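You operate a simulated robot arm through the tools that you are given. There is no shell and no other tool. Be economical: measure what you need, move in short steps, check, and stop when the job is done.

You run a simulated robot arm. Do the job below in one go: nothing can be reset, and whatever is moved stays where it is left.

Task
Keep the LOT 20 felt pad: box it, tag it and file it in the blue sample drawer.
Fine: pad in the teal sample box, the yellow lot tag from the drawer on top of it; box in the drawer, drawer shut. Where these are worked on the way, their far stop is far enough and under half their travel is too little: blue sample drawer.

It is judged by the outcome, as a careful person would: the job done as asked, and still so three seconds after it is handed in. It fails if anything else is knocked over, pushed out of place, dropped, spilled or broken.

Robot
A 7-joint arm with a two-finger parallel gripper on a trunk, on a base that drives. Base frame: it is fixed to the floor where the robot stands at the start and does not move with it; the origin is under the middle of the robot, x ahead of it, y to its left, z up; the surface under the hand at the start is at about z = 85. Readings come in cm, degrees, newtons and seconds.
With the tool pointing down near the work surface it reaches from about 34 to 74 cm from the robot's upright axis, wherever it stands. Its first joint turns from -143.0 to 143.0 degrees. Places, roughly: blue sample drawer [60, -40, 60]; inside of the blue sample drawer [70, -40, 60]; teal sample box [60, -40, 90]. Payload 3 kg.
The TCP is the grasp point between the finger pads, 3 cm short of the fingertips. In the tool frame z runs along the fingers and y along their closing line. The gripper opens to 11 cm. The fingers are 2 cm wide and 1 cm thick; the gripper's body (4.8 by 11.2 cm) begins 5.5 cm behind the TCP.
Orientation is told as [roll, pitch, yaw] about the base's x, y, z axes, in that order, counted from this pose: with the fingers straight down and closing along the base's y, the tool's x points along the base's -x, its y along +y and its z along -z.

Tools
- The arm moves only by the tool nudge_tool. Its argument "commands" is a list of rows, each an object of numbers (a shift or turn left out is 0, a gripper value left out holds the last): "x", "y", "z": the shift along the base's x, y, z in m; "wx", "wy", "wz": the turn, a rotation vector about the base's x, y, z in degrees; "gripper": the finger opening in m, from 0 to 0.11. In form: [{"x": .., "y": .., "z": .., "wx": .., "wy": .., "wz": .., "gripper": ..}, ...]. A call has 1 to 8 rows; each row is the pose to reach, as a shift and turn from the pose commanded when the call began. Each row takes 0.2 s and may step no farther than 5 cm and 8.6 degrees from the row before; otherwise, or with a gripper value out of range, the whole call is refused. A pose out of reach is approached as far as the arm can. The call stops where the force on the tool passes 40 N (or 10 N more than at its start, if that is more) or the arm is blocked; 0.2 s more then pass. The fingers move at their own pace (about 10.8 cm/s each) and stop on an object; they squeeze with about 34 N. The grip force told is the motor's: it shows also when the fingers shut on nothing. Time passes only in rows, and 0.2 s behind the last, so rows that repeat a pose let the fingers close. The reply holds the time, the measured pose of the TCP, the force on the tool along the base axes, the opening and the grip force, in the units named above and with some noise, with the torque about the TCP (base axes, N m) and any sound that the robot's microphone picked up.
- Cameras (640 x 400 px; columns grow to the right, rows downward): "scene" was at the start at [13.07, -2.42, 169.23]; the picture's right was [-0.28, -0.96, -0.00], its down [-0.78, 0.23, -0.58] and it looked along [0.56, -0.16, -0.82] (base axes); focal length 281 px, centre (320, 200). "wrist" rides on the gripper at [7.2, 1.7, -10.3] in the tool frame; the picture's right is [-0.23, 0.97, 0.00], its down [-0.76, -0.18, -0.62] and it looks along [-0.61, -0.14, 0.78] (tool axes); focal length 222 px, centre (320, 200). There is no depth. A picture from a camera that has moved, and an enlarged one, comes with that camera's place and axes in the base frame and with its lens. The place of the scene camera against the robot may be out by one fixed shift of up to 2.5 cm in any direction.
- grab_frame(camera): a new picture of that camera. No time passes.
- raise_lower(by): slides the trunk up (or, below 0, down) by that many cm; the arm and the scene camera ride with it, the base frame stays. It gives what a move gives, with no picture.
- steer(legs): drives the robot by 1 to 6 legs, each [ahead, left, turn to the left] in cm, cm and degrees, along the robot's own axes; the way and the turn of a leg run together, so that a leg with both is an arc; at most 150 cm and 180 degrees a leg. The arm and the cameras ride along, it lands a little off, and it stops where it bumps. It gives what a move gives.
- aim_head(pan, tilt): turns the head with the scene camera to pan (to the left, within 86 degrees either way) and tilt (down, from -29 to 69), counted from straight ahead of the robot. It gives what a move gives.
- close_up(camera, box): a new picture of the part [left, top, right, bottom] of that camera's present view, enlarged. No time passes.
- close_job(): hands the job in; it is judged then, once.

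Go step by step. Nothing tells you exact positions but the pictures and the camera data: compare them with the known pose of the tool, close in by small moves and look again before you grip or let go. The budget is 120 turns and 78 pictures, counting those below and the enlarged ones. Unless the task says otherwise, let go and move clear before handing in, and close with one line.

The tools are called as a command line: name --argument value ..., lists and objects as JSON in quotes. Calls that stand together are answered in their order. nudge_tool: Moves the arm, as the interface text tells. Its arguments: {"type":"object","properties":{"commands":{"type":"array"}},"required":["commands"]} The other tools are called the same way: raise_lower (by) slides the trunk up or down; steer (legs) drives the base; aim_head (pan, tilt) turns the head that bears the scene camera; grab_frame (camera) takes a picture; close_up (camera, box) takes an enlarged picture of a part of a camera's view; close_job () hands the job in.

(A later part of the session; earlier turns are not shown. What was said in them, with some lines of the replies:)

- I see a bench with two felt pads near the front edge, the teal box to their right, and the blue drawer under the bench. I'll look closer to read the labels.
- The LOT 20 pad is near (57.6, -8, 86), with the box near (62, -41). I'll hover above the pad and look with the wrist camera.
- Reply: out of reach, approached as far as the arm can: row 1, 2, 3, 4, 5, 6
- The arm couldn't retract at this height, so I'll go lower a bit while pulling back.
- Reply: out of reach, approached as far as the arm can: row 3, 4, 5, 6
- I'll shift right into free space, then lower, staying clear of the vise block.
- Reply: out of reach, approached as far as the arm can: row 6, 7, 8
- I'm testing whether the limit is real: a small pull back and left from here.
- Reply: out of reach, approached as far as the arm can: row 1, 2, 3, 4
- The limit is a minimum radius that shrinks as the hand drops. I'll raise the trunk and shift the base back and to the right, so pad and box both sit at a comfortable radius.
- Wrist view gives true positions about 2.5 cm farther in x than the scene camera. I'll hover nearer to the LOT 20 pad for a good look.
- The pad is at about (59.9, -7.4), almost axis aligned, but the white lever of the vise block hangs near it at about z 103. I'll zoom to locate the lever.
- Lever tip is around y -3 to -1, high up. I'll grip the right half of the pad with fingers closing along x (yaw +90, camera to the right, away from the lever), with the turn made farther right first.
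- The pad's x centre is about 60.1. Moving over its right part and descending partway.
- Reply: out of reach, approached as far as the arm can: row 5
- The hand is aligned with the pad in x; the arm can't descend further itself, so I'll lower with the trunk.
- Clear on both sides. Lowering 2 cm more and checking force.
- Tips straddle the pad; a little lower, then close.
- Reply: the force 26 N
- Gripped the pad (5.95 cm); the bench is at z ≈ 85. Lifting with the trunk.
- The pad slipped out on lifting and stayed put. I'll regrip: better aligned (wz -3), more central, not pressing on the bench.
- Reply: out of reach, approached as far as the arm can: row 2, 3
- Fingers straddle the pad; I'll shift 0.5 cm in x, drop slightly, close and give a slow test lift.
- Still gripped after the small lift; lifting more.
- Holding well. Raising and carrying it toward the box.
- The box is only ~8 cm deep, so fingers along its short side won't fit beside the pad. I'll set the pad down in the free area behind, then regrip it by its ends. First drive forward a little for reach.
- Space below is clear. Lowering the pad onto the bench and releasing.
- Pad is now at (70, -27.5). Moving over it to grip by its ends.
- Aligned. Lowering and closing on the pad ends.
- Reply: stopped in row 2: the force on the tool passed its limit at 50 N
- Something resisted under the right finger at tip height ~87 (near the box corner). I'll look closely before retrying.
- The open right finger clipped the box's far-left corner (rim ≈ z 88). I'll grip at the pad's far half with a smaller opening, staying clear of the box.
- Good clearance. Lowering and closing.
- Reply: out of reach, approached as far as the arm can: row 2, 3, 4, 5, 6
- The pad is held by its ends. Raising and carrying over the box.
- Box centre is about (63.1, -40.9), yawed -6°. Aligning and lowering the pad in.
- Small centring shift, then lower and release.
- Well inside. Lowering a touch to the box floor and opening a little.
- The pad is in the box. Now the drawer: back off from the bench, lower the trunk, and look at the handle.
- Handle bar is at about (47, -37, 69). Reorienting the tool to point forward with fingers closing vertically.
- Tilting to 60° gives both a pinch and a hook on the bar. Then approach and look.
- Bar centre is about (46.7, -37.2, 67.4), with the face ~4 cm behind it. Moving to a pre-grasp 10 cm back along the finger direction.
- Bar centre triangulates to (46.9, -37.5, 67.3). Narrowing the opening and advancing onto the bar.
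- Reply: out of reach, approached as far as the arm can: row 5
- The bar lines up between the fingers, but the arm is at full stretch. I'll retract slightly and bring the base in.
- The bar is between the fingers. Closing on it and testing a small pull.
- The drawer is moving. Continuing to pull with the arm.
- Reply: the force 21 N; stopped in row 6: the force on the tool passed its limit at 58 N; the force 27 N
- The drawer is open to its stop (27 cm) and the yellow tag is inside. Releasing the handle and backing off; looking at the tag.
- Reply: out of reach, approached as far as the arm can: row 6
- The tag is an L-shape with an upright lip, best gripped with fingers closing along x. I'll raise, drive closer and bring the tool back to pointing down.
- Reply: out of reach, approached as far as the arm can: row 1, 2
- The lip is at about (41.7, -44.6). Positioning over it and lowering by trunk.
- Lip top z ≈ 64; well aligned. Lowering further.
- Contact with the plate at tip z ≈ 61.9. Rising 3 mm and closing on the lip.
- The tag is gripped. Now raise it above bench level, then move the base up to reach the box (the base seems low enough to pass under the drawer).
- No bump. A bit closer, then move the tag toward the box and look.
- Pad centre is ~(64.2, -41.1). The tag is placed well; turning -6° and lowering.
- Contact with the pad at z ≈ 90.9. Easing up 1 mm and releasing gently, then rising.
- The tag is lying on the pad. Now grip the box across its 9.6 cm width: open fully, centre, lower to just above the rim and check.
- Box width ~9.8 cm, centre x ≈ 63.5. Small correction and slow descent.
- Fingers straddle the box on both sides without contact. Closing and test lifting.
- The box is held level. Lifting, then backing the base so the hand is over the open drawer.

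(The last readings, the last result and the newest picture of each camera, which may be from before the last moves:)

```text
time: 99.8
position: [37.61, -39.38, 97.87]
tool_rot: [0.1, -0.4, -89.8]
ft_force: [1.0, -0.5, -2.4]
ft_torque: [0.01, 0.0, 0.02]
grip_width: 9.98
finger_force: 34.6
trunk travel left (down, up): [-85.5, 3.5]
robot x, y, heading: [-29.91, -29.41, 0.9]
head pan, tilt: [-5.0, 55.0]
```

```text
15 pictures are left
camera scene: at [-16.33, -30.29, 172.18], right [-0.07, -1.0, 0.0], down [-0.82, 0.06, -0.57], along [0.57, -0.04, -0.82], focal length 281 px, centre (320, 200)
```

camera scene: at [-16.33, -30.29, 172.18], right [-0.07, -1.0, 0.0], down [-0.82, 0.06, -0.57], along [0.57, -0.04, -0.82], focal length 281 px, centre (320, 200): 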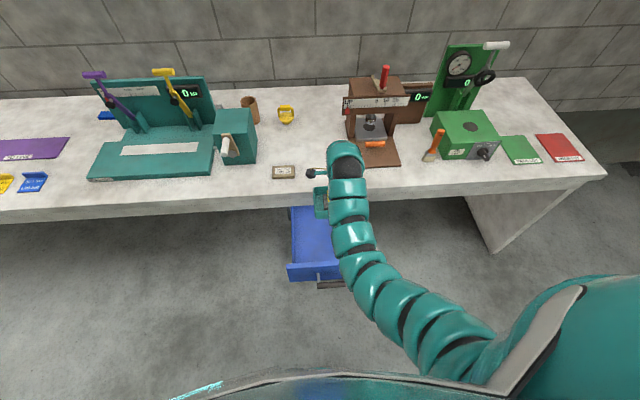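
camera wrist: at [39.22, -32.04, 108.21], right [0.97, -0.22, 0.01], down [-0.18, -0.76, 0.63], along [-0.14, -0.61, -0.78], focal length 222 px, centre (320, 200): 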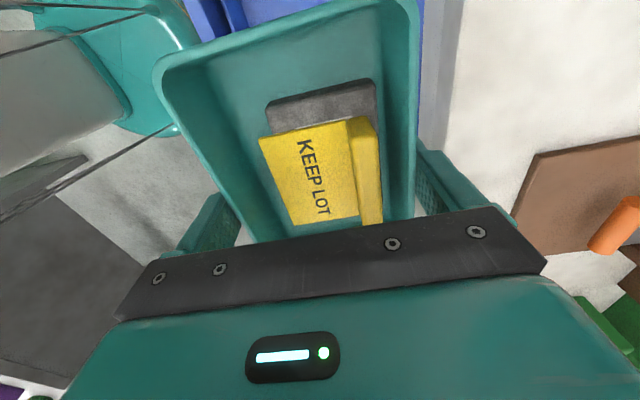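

The drawer is still fully open and the box is over it with room front and back. Lowering with the trunk.

raise_lower --by -22

grab_frame --camera "scene"

grab_frame --camera "wrist"

```text
time: 102.1
position: [37.55, -39.36, 75.82]
tool_rot: [0.2, -0.4, -89.8]
ft_force: [0.3, 0.6, -2.5]
ft_torque: [0.0, 0.02, -0.02]
grip_width: 9.95
finger_force: 34.3
trunk travel left (down, up): [-63.5, 25.5]
robot x, y, heading: [-29.59, -29.31, 0.8]
head pan, tilt: [-5.0, 55.0]
```

```text
14 pictures are left
camera scene: at [-16.34, -30.3, 150.18], right [-0.07, -1.0, 0.0], down [-0.82, 0.06, -0.57], along [0.57, -0.04, -0.82], focal length 281 px, centre (320, 200)
```

scene: 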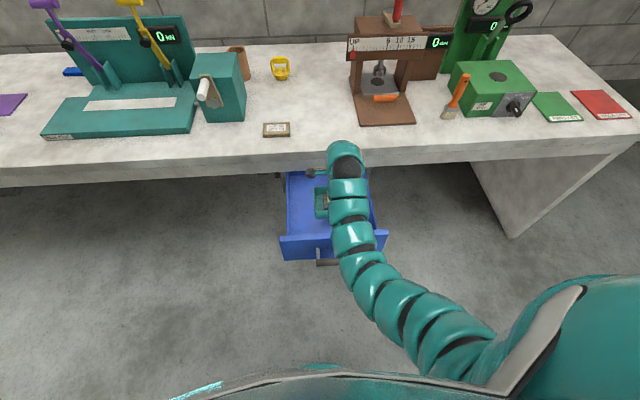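

```text
13 pictures are left
camera wrist: at [39.21, -32.03, 86.22], right [0.97, -0.22, 0.01], down [-0.18, -0.76, 0.63], along [-0.14, -0.61, -0.78], focal length 222 px, centre (320, 200)
```

wrist: 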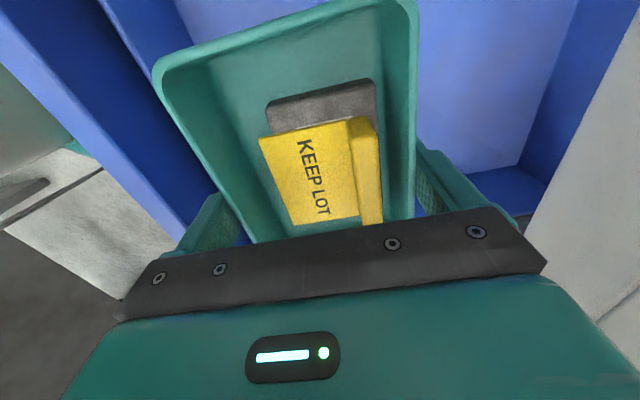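

Box is inside the drawer outline. Lowering to near the floor, then touching down gently.

raise_lower --by -9.5

nudge_tool --commands '[{"z": -0.003}, {"z": -0.006}]'

```text
time: 103.4
position: [37.62, -39.35, 66.38]
tool_rot: [0.2, -0.4, -89.8]
ft_force: [0.1, 0.1, -2.1]
ft_torque: [-0.03, -0.03, 0.0]
grip_width: 9.96
finger_force: 33.9
trunk travel left (down, up): [-54.0, 35.0]
robot x, y, heading: [-29.73, -29.53, 0.8]
head pan, tilt: [-5.0, 55.0]
```

```text
time: 104.0
position: [37.65, -39.39, 65.83]
tool_rot: [0.3, -0.4, -89.7]
ft_force: [0.5, 0.4, -2.4]
ft_torque: [-0.04, 0.01, 0.01]
grip_width: 9.96
finger_force: 33.9
trunk travel left (down, up): [-54.0, 35.0]
robot x, y, heading: [-29.26, -29.49, 0.7]
head pan, tilt: [-5.0, 55.0]
```

nudge_tool --commands '[{"z": -0.003}, {"z": -0.005}]'

nudge_tool --commands '[{"z": -0.002}, {"z": -0.003}]'

```text
time: 104.6
position: [37.66, -39.44, 65.56]
tool_rot: [0.4, -0.5, -89.7]
ft_force: [-0.3, 0.9, 17.2]
ft_torque: [0.06, 0.96, 0.23]
grip_width: 9.97
finger_force: 33.7
trunk travel left (down, up): [-54.0, 35.0]
robot x, y, heading: [-29.74, -29.47, 0.6]
head pan, tilt: [-5.0, 55.0]
```

```text
time: 105.2
position: [37.61, -39.28, 65.32]
tool_rot: [0.6, -0.4, -89.7]
ft_force: [5.8, -1.5, 30.4]
ft_torque: [-0.12, 0.81, 0.42]
grip_width: 10.0
finger_force: 34.1
trunk travel left (down, up): [-54.0, 35.0]
robot x, y, heading: [-29.54, -29.7, 0.8]
head pan, tilt: [-5.0, 55.0]
```

The box is on the drawer floor. Easing up slightly, releasing, and rising with a straight lift.

nudge_tool --commands '[{"z": 0.004}, {"z": 0.004, "gripper": 0.11}, {"z": 0.004, "gripper": 0.11}, {"z": 0.004, "gripper": 0.11}]'

raise_lower --by 8

grab_frame --camera "wrist"

```text
time: 106.2
position: [37.58, -39.44, 65.26]
tool_rot: [0.2, -0.5, -89.7]
ft_force: [-0.2, 0.1, 0.2]
ft_torque: [-0.03, -0.01, -0.01]
grip_width: 11.0
finger_force: 0.1
trunk travel left (down, up): [-54.0, 35.0]
robot x, y, heading: [-29.42, -29.99, 0.7]
head pan, tilt: [-5.0, 55.0]
```

```text
time: 107.3
position: [37.64, -39.32, 73.39]
tool_rot: [0.2, -0.3, -89.7]
ft_force: [-0.1, -0.7, 0.1]
ft_torque: [-0.01, -0.01, 0.0]
grip_width: 11.0
finger_force: 0.1
trunk travel left (down, up): [-62.0, 27.0]
robot x, y, heading: [-29.43, -29.59, 0.6]
head pan, tilt: [-5.0, 55.0]
```

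```text
12 pictures are left
camera wrist: at [39.27, -32.03, 83.64], right [0.97, -0.22, 0.01], down [-0.18, -0.76, 0.63], along [-0.14, -0.61, -0.78], focal length 222 px, centre (320, 200)
```

wrist: 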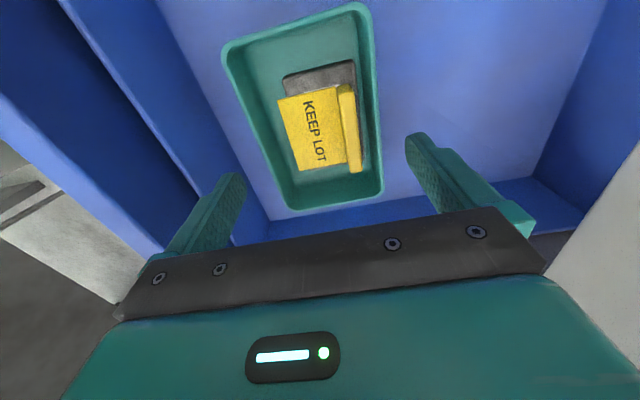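

The box with pad and tag sits in the drawer. Now I rise, back off, and prepare a tilted closed-finger push on the drawer face.

raise_lower --by 16

steer --legs '[[-27, 0, 0]]'

nudge_tool --commands '[{"wy": -8, "gripper": 0.0}, {"wy": -16, "gripper": 0.0}, {"wy": -24, "gripper": 0.0}, {"wy": -32, "gripper": 0.0}, {"wy": -40, "gripper": 0.0}, {"wy": -48, "gripper": 0.0}, {"wy": -56, "gripper": 0.0}, {"wy": -60, "gripper": 0.0}]'

grab_frame --camera "scene"

```text
time: 109.2
position: [37.6, -39.29, 89.3]
tool_rot: [0.3, -0.3, -89.7]
ft_force: [-0.7, -0.1, 0.0]
ft_torque: [0.06, -0.02, -0.02]
grip_width: 11.02
finger_force: 0.1
trunk travel left (down, up): [-78.0, 11.0]
robot x, y, heading: [-29.8, -29.21, 0.5]
head pan, tilt: [-5.0, 55.0]
```

```text
time: 111.1
position: [9.66, -39.32, 89.37]
tool_rot: [0.2, -0.4, -89.4]
ft_force: [-0.7, -0.3, 0.1]
ft_torque: [-0.02, -0.03, 0.02]
grip_width: 10.99
finger_force: 0.0
trunk travel left (down, up): [-78.0, 11.0]
robot x, y, heading: [-57.38, -29.88, 1.2]
head pan, tilt: [-5.0, 55.0]
```

```text
time: 112.9
position: [9.82, -39.45, 89.35]
tool_rot: [60.4, -0.7, -90.1]
ft_force: [0.4, 0.0, -0.4]
ft_torque: [-0.02, 0.01, 0.08]
grip_width: 0.0
finger_force: 34.2
trunk travel left (down, up): [-78.0, 11.0]
robot x, y, heading: [-57.38, -29.88, 1.3]
head pan, tilt: [-5.0, 55.0]
```

```text
11 pictures are left
camera scene: at [-44.25, -30.7, 164.68], right [-0.07, -1.0, 0.0], down [-0.82, 0.05, -0.57], along [0.57, -0.04, -0.82], focal length 281 px, centre (320, 200)
```

scene: 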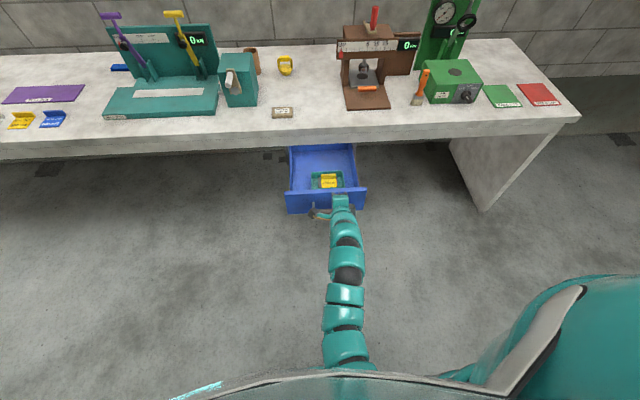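

Box, pad and tag are visible in the drawer. Lowering to face height and approaching the face above the handle.

raise_lower --by -15.5

nudge_tool --commands '[{"x": 0.03, "y": 0.01}, {"x": 0.06, "y": 0.02}, {"x": 0.085, "y": 0.02}]'

grab_frame --camera "wrist"

```text
time: 114.7
position: [9.78, -39.54, 73.9]
tool_rot: [60.3, -0.7, -90.1]
ft_force: [0.7, 0.7, 0.1]
ft_torque: [0.0, 0.02, 0.02]
grip_width: 0.03
finger_force: 33.3
trunk travel left (down, up): [-62.5, 26.5]
robot x, y, heading: [-57.64, -29.95, 1.1]
head pan, tilt: [-5.0, 55.0]
```

```text
time: 115.5
position: [18.41, -37.45, 73.65]
tool_rot: [60.3, -0.7, -90.0]
ft_force: [-0.2, -0.2, 0.6]
ft_torque: [0.0, 0.02, 0.01]
grip_width: 0.0
finger_force: 33.9
trunk travel left (down, up): [-62.5, 26.5]
robot x, y, heading: [-57.48, -30.24, 1.2]
head pan, tilt: [-5.0, 55.0]
```

```text
10 pictures are left
camera wrist: at [10.26, -30.11, 80.24], right [0.48, -0.22, 0.85], down [-0.63, -0.76, 0.16], along [0.61, -0.61, -0.5], focal length 222 px, centre (320, 200)
```

wrist: 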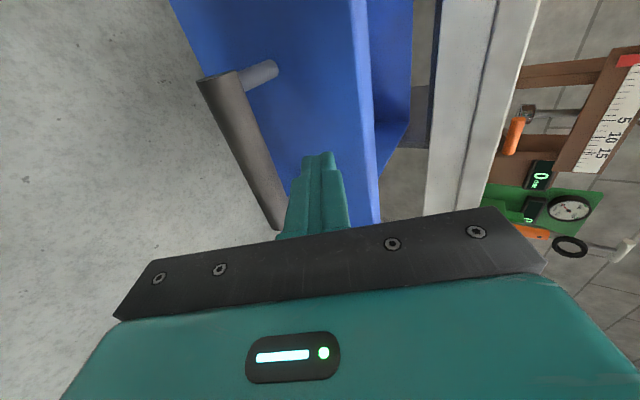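

Fingertips face the drawer front between handle and top edge. Pushing slowly.

nudge_tool --commands '[{"x": 0.015}, {"x": 0.03}, {"x": 0.045}, {"x": 0.06}, {"x": 0.075}, {"x": 0.09}]'

grab_frame --camera "wrist"

```text
time: 116.9
position: [27.42, -37.54, 73.99]
tool_rot: [60.2, -0.7, -90.2]
ft_force: [0.3, -0.7, 0.2]
ft_torque: [0.01, 0.0, 0.0]
grip_width: 0.02
finger_force: 34.3
trunk travel left (down, up): [-62.5, 26.5]
robot x, y, heading: [-57.6, -30.28, 1.3]
head pan, tilt: [-5.0, 55.0]
```

```text
9 pictures are left
camera wrist: at [19.28, -30.18, 80.49], right [0.48, -0.22, 0.85], down [-0.63, -0.76, 0.16], along [0.61, -0.61, -0.5], focal length 222 px, centre (320, 200)
```

wrist: 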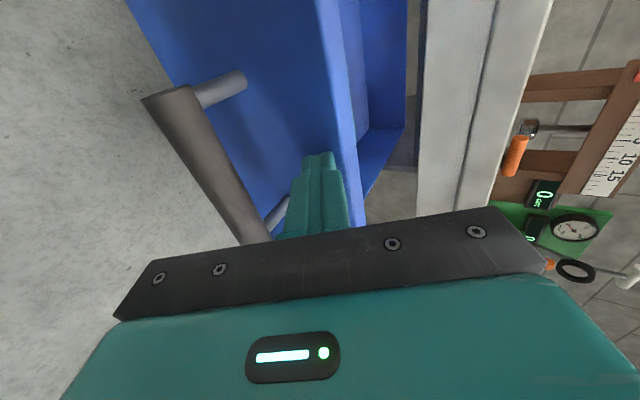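

The drawer has moved ~6 cm in with little force. Continuing with the base, then finish with the arm.

steer --legs '[[7, 0, 0], [7, 0, 0]]'

grab_frame --camera "wrist"

```text
time: 118.5
position: [41.41, -36.96, 73.84]
tool_rot: [60.2, -0.7, -89.8]
ft_force: [0.3, 0.4, -1.0]
ft_torque: [0.03, -0.02, -0.01]
grip_width: 0.0
finger_force: 33.8
trunk travel left (down, up): [-62.5, 26.5]
robot x, y, heading: [-43.77, -29.75, 1.4]
head pan, tilt: [-5.0, 55.0]
```

```text
8 pictures are left
camera wrist: at [33.24, -29.59, 80.42], right [0.48, -0.22, 0.85], down [-0.63, -0.76, 0.17], along [0.61, -0.61, -0.5], focal length 222 px, centre (320, 200)
```

wrist: 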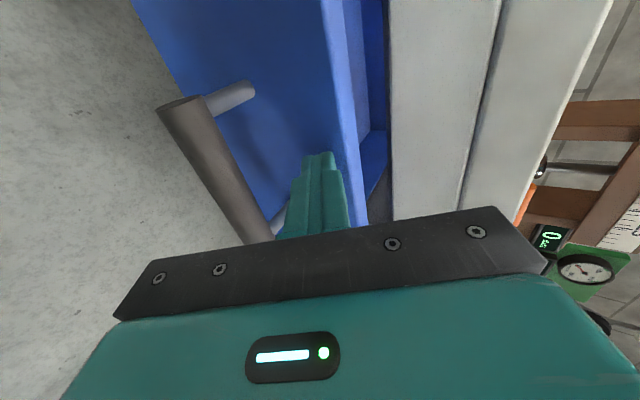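

steer --legs '[[4, 0, 0]]'

nudge_tool --commands '[{"x": 0.01}, {"x": 0.02}, {"x": 0.03}, {"x": 0.04}, {"x": 0.05}]'

grab_frame --camera "wrist"

```text
time: 119.4
position: [45.41, -36.85, 73.88]
tool_rot: [60.1, -0.7, -89.7]
ft_force: [-0.4, 0.1, -0.7]
ft_torque: [-0.03, -0.03, -0.05]
grip_width: 0.0
finger_force: 34.3
trunk travel left (down, up): [-62.5, 26.5]
robot x, y, heading: [-39.96, -29.63, 1.4]
head pan, tilt: [-5.0, 55.0]
```

```text
time: 120.4
position: [48.51, -36.64, 73.99]
tool_rot: [60.1, -0.6, -89.9]
ft_force: [-40.5, -4.5, 21.0]
ft_torque: [-0.06, -0.36, -0.13]
grip_width: 0.0
finger_force: 33.8
trunk travel left (down, up): [-62.5, 26.5]
robot x, y, heading: [-39.81, -29.4, 1.5]
head pan, tilt: [-5.0, 55.0]
stopped in row 5: the force on the tool passed its limit at 54 N (the readings are from after the stop); the commanded pose is now the measured one
```

```text
7 pictures are left
camera wrist: at [40.34, -29.38, 80.47], right [0.49, -0.22, 0.85], down [-0.63, -0.76, 0.17], along [0.61, -0.61, -0.51], focal length 222 px, centre (320, 200)
```

wrist: 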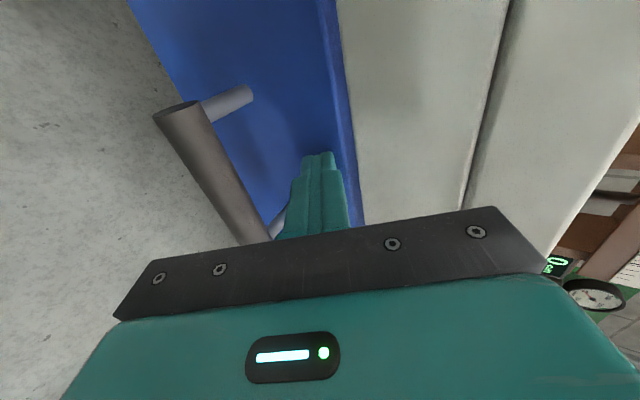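

Firm stop with the bar back at x ≈ 47 – its original shut position. Backing away and checking.

nudge_tool --commands '[{"x": -0.03, "z": 0.005}, {"x": -0.06, "z": 0.01}, {"x": -0.09, "z": 0.01}]'

steer --legs '[[-20, 0, 0]]'

aim_head --pan -5 --tilt 40

grab_frame --camera "scene"

grab_frame --camera "wrist"

```text
time: 121.2
position: [39.55, -36.69, 74.24]
tool_rot: [59.7, -0.7, -89.9]
ft_force: [0.2, 0.5, -0.5]
ft_torque: [0.05, 0.02, -0.01]
grip_width: 0.0
finger_force: 34.4
trunk travel left (down, up): [-62.5, 26.5]
robot x, y, heading: [-39.33, -29.3, 1.5]
head pan, tilt: [-5.0, 55.0]
```

```text
time: 122.9
position: [19.04, -36.76, 74.18]
tool_rot: [59.7, -0.7, -89.6]
ft_force: [0.9, -0.2, -0.4]
ft_torque: [0.03, 0.01, -0.04]
grip_width: 0.0
finger_force: 33.8
trunk travel left (down, up): [-62.5, 26.5]
robot x, y, heading: [-59.8, -30.37, 1.2]
head pan, tilt: [-5.0, 55.0]
```

```text
time: 123.6
position: [18.98, -36.78, 74.06]
tool_rot: [59.7, -0.7, -89.6]
ft_force: [0.6, 0.5, 0.2]
ft_torque: [0.02, -0.01, 0.01]
grip_width: 0.0
finger_force: 34.0
trunk travel left (down, up): [-62.5, 26.5]
robot x, y, heading: [-60.74, -29.92, 1.7]
head pan, tilt: [-5.0, 40.0]
```

```text
6 pictures are left
camera scene: at [-45.52, -30.8, 151.24], right [-0.06, -1.0, 0.0], down [-0.64, 0.04, -0.77], along [0.76, -0.05, -0.64], focal length 281 px, centre (320, 200)
```

scene: 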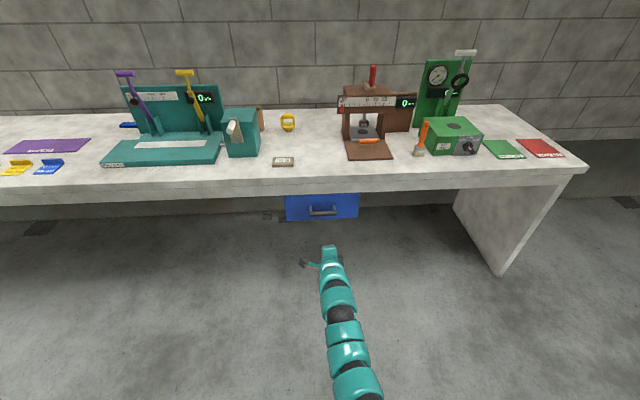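

```text
5 pictures are left
camera wrist: at [11.04, -29.51, 80.76], right [0.49, -0.21, 0.84], down [-0.62, -0.76, 0.17], along [0.61, -0.61, -0.51], focal length 222 px, centre (320, 200)
```

wrist: 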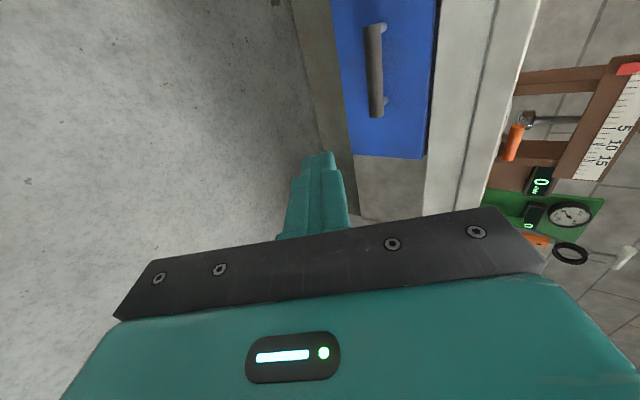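

The drawer is shut, the hand is clear, and nothing else on the bench has visibly moved. Handing in.

close_job

```text
The job is handed in.
```

The LOT 20 pad is in the teal box with the yellow KEEP LOT tag on top of it, the box is in the blue sample drawer, and the drawer is shut.
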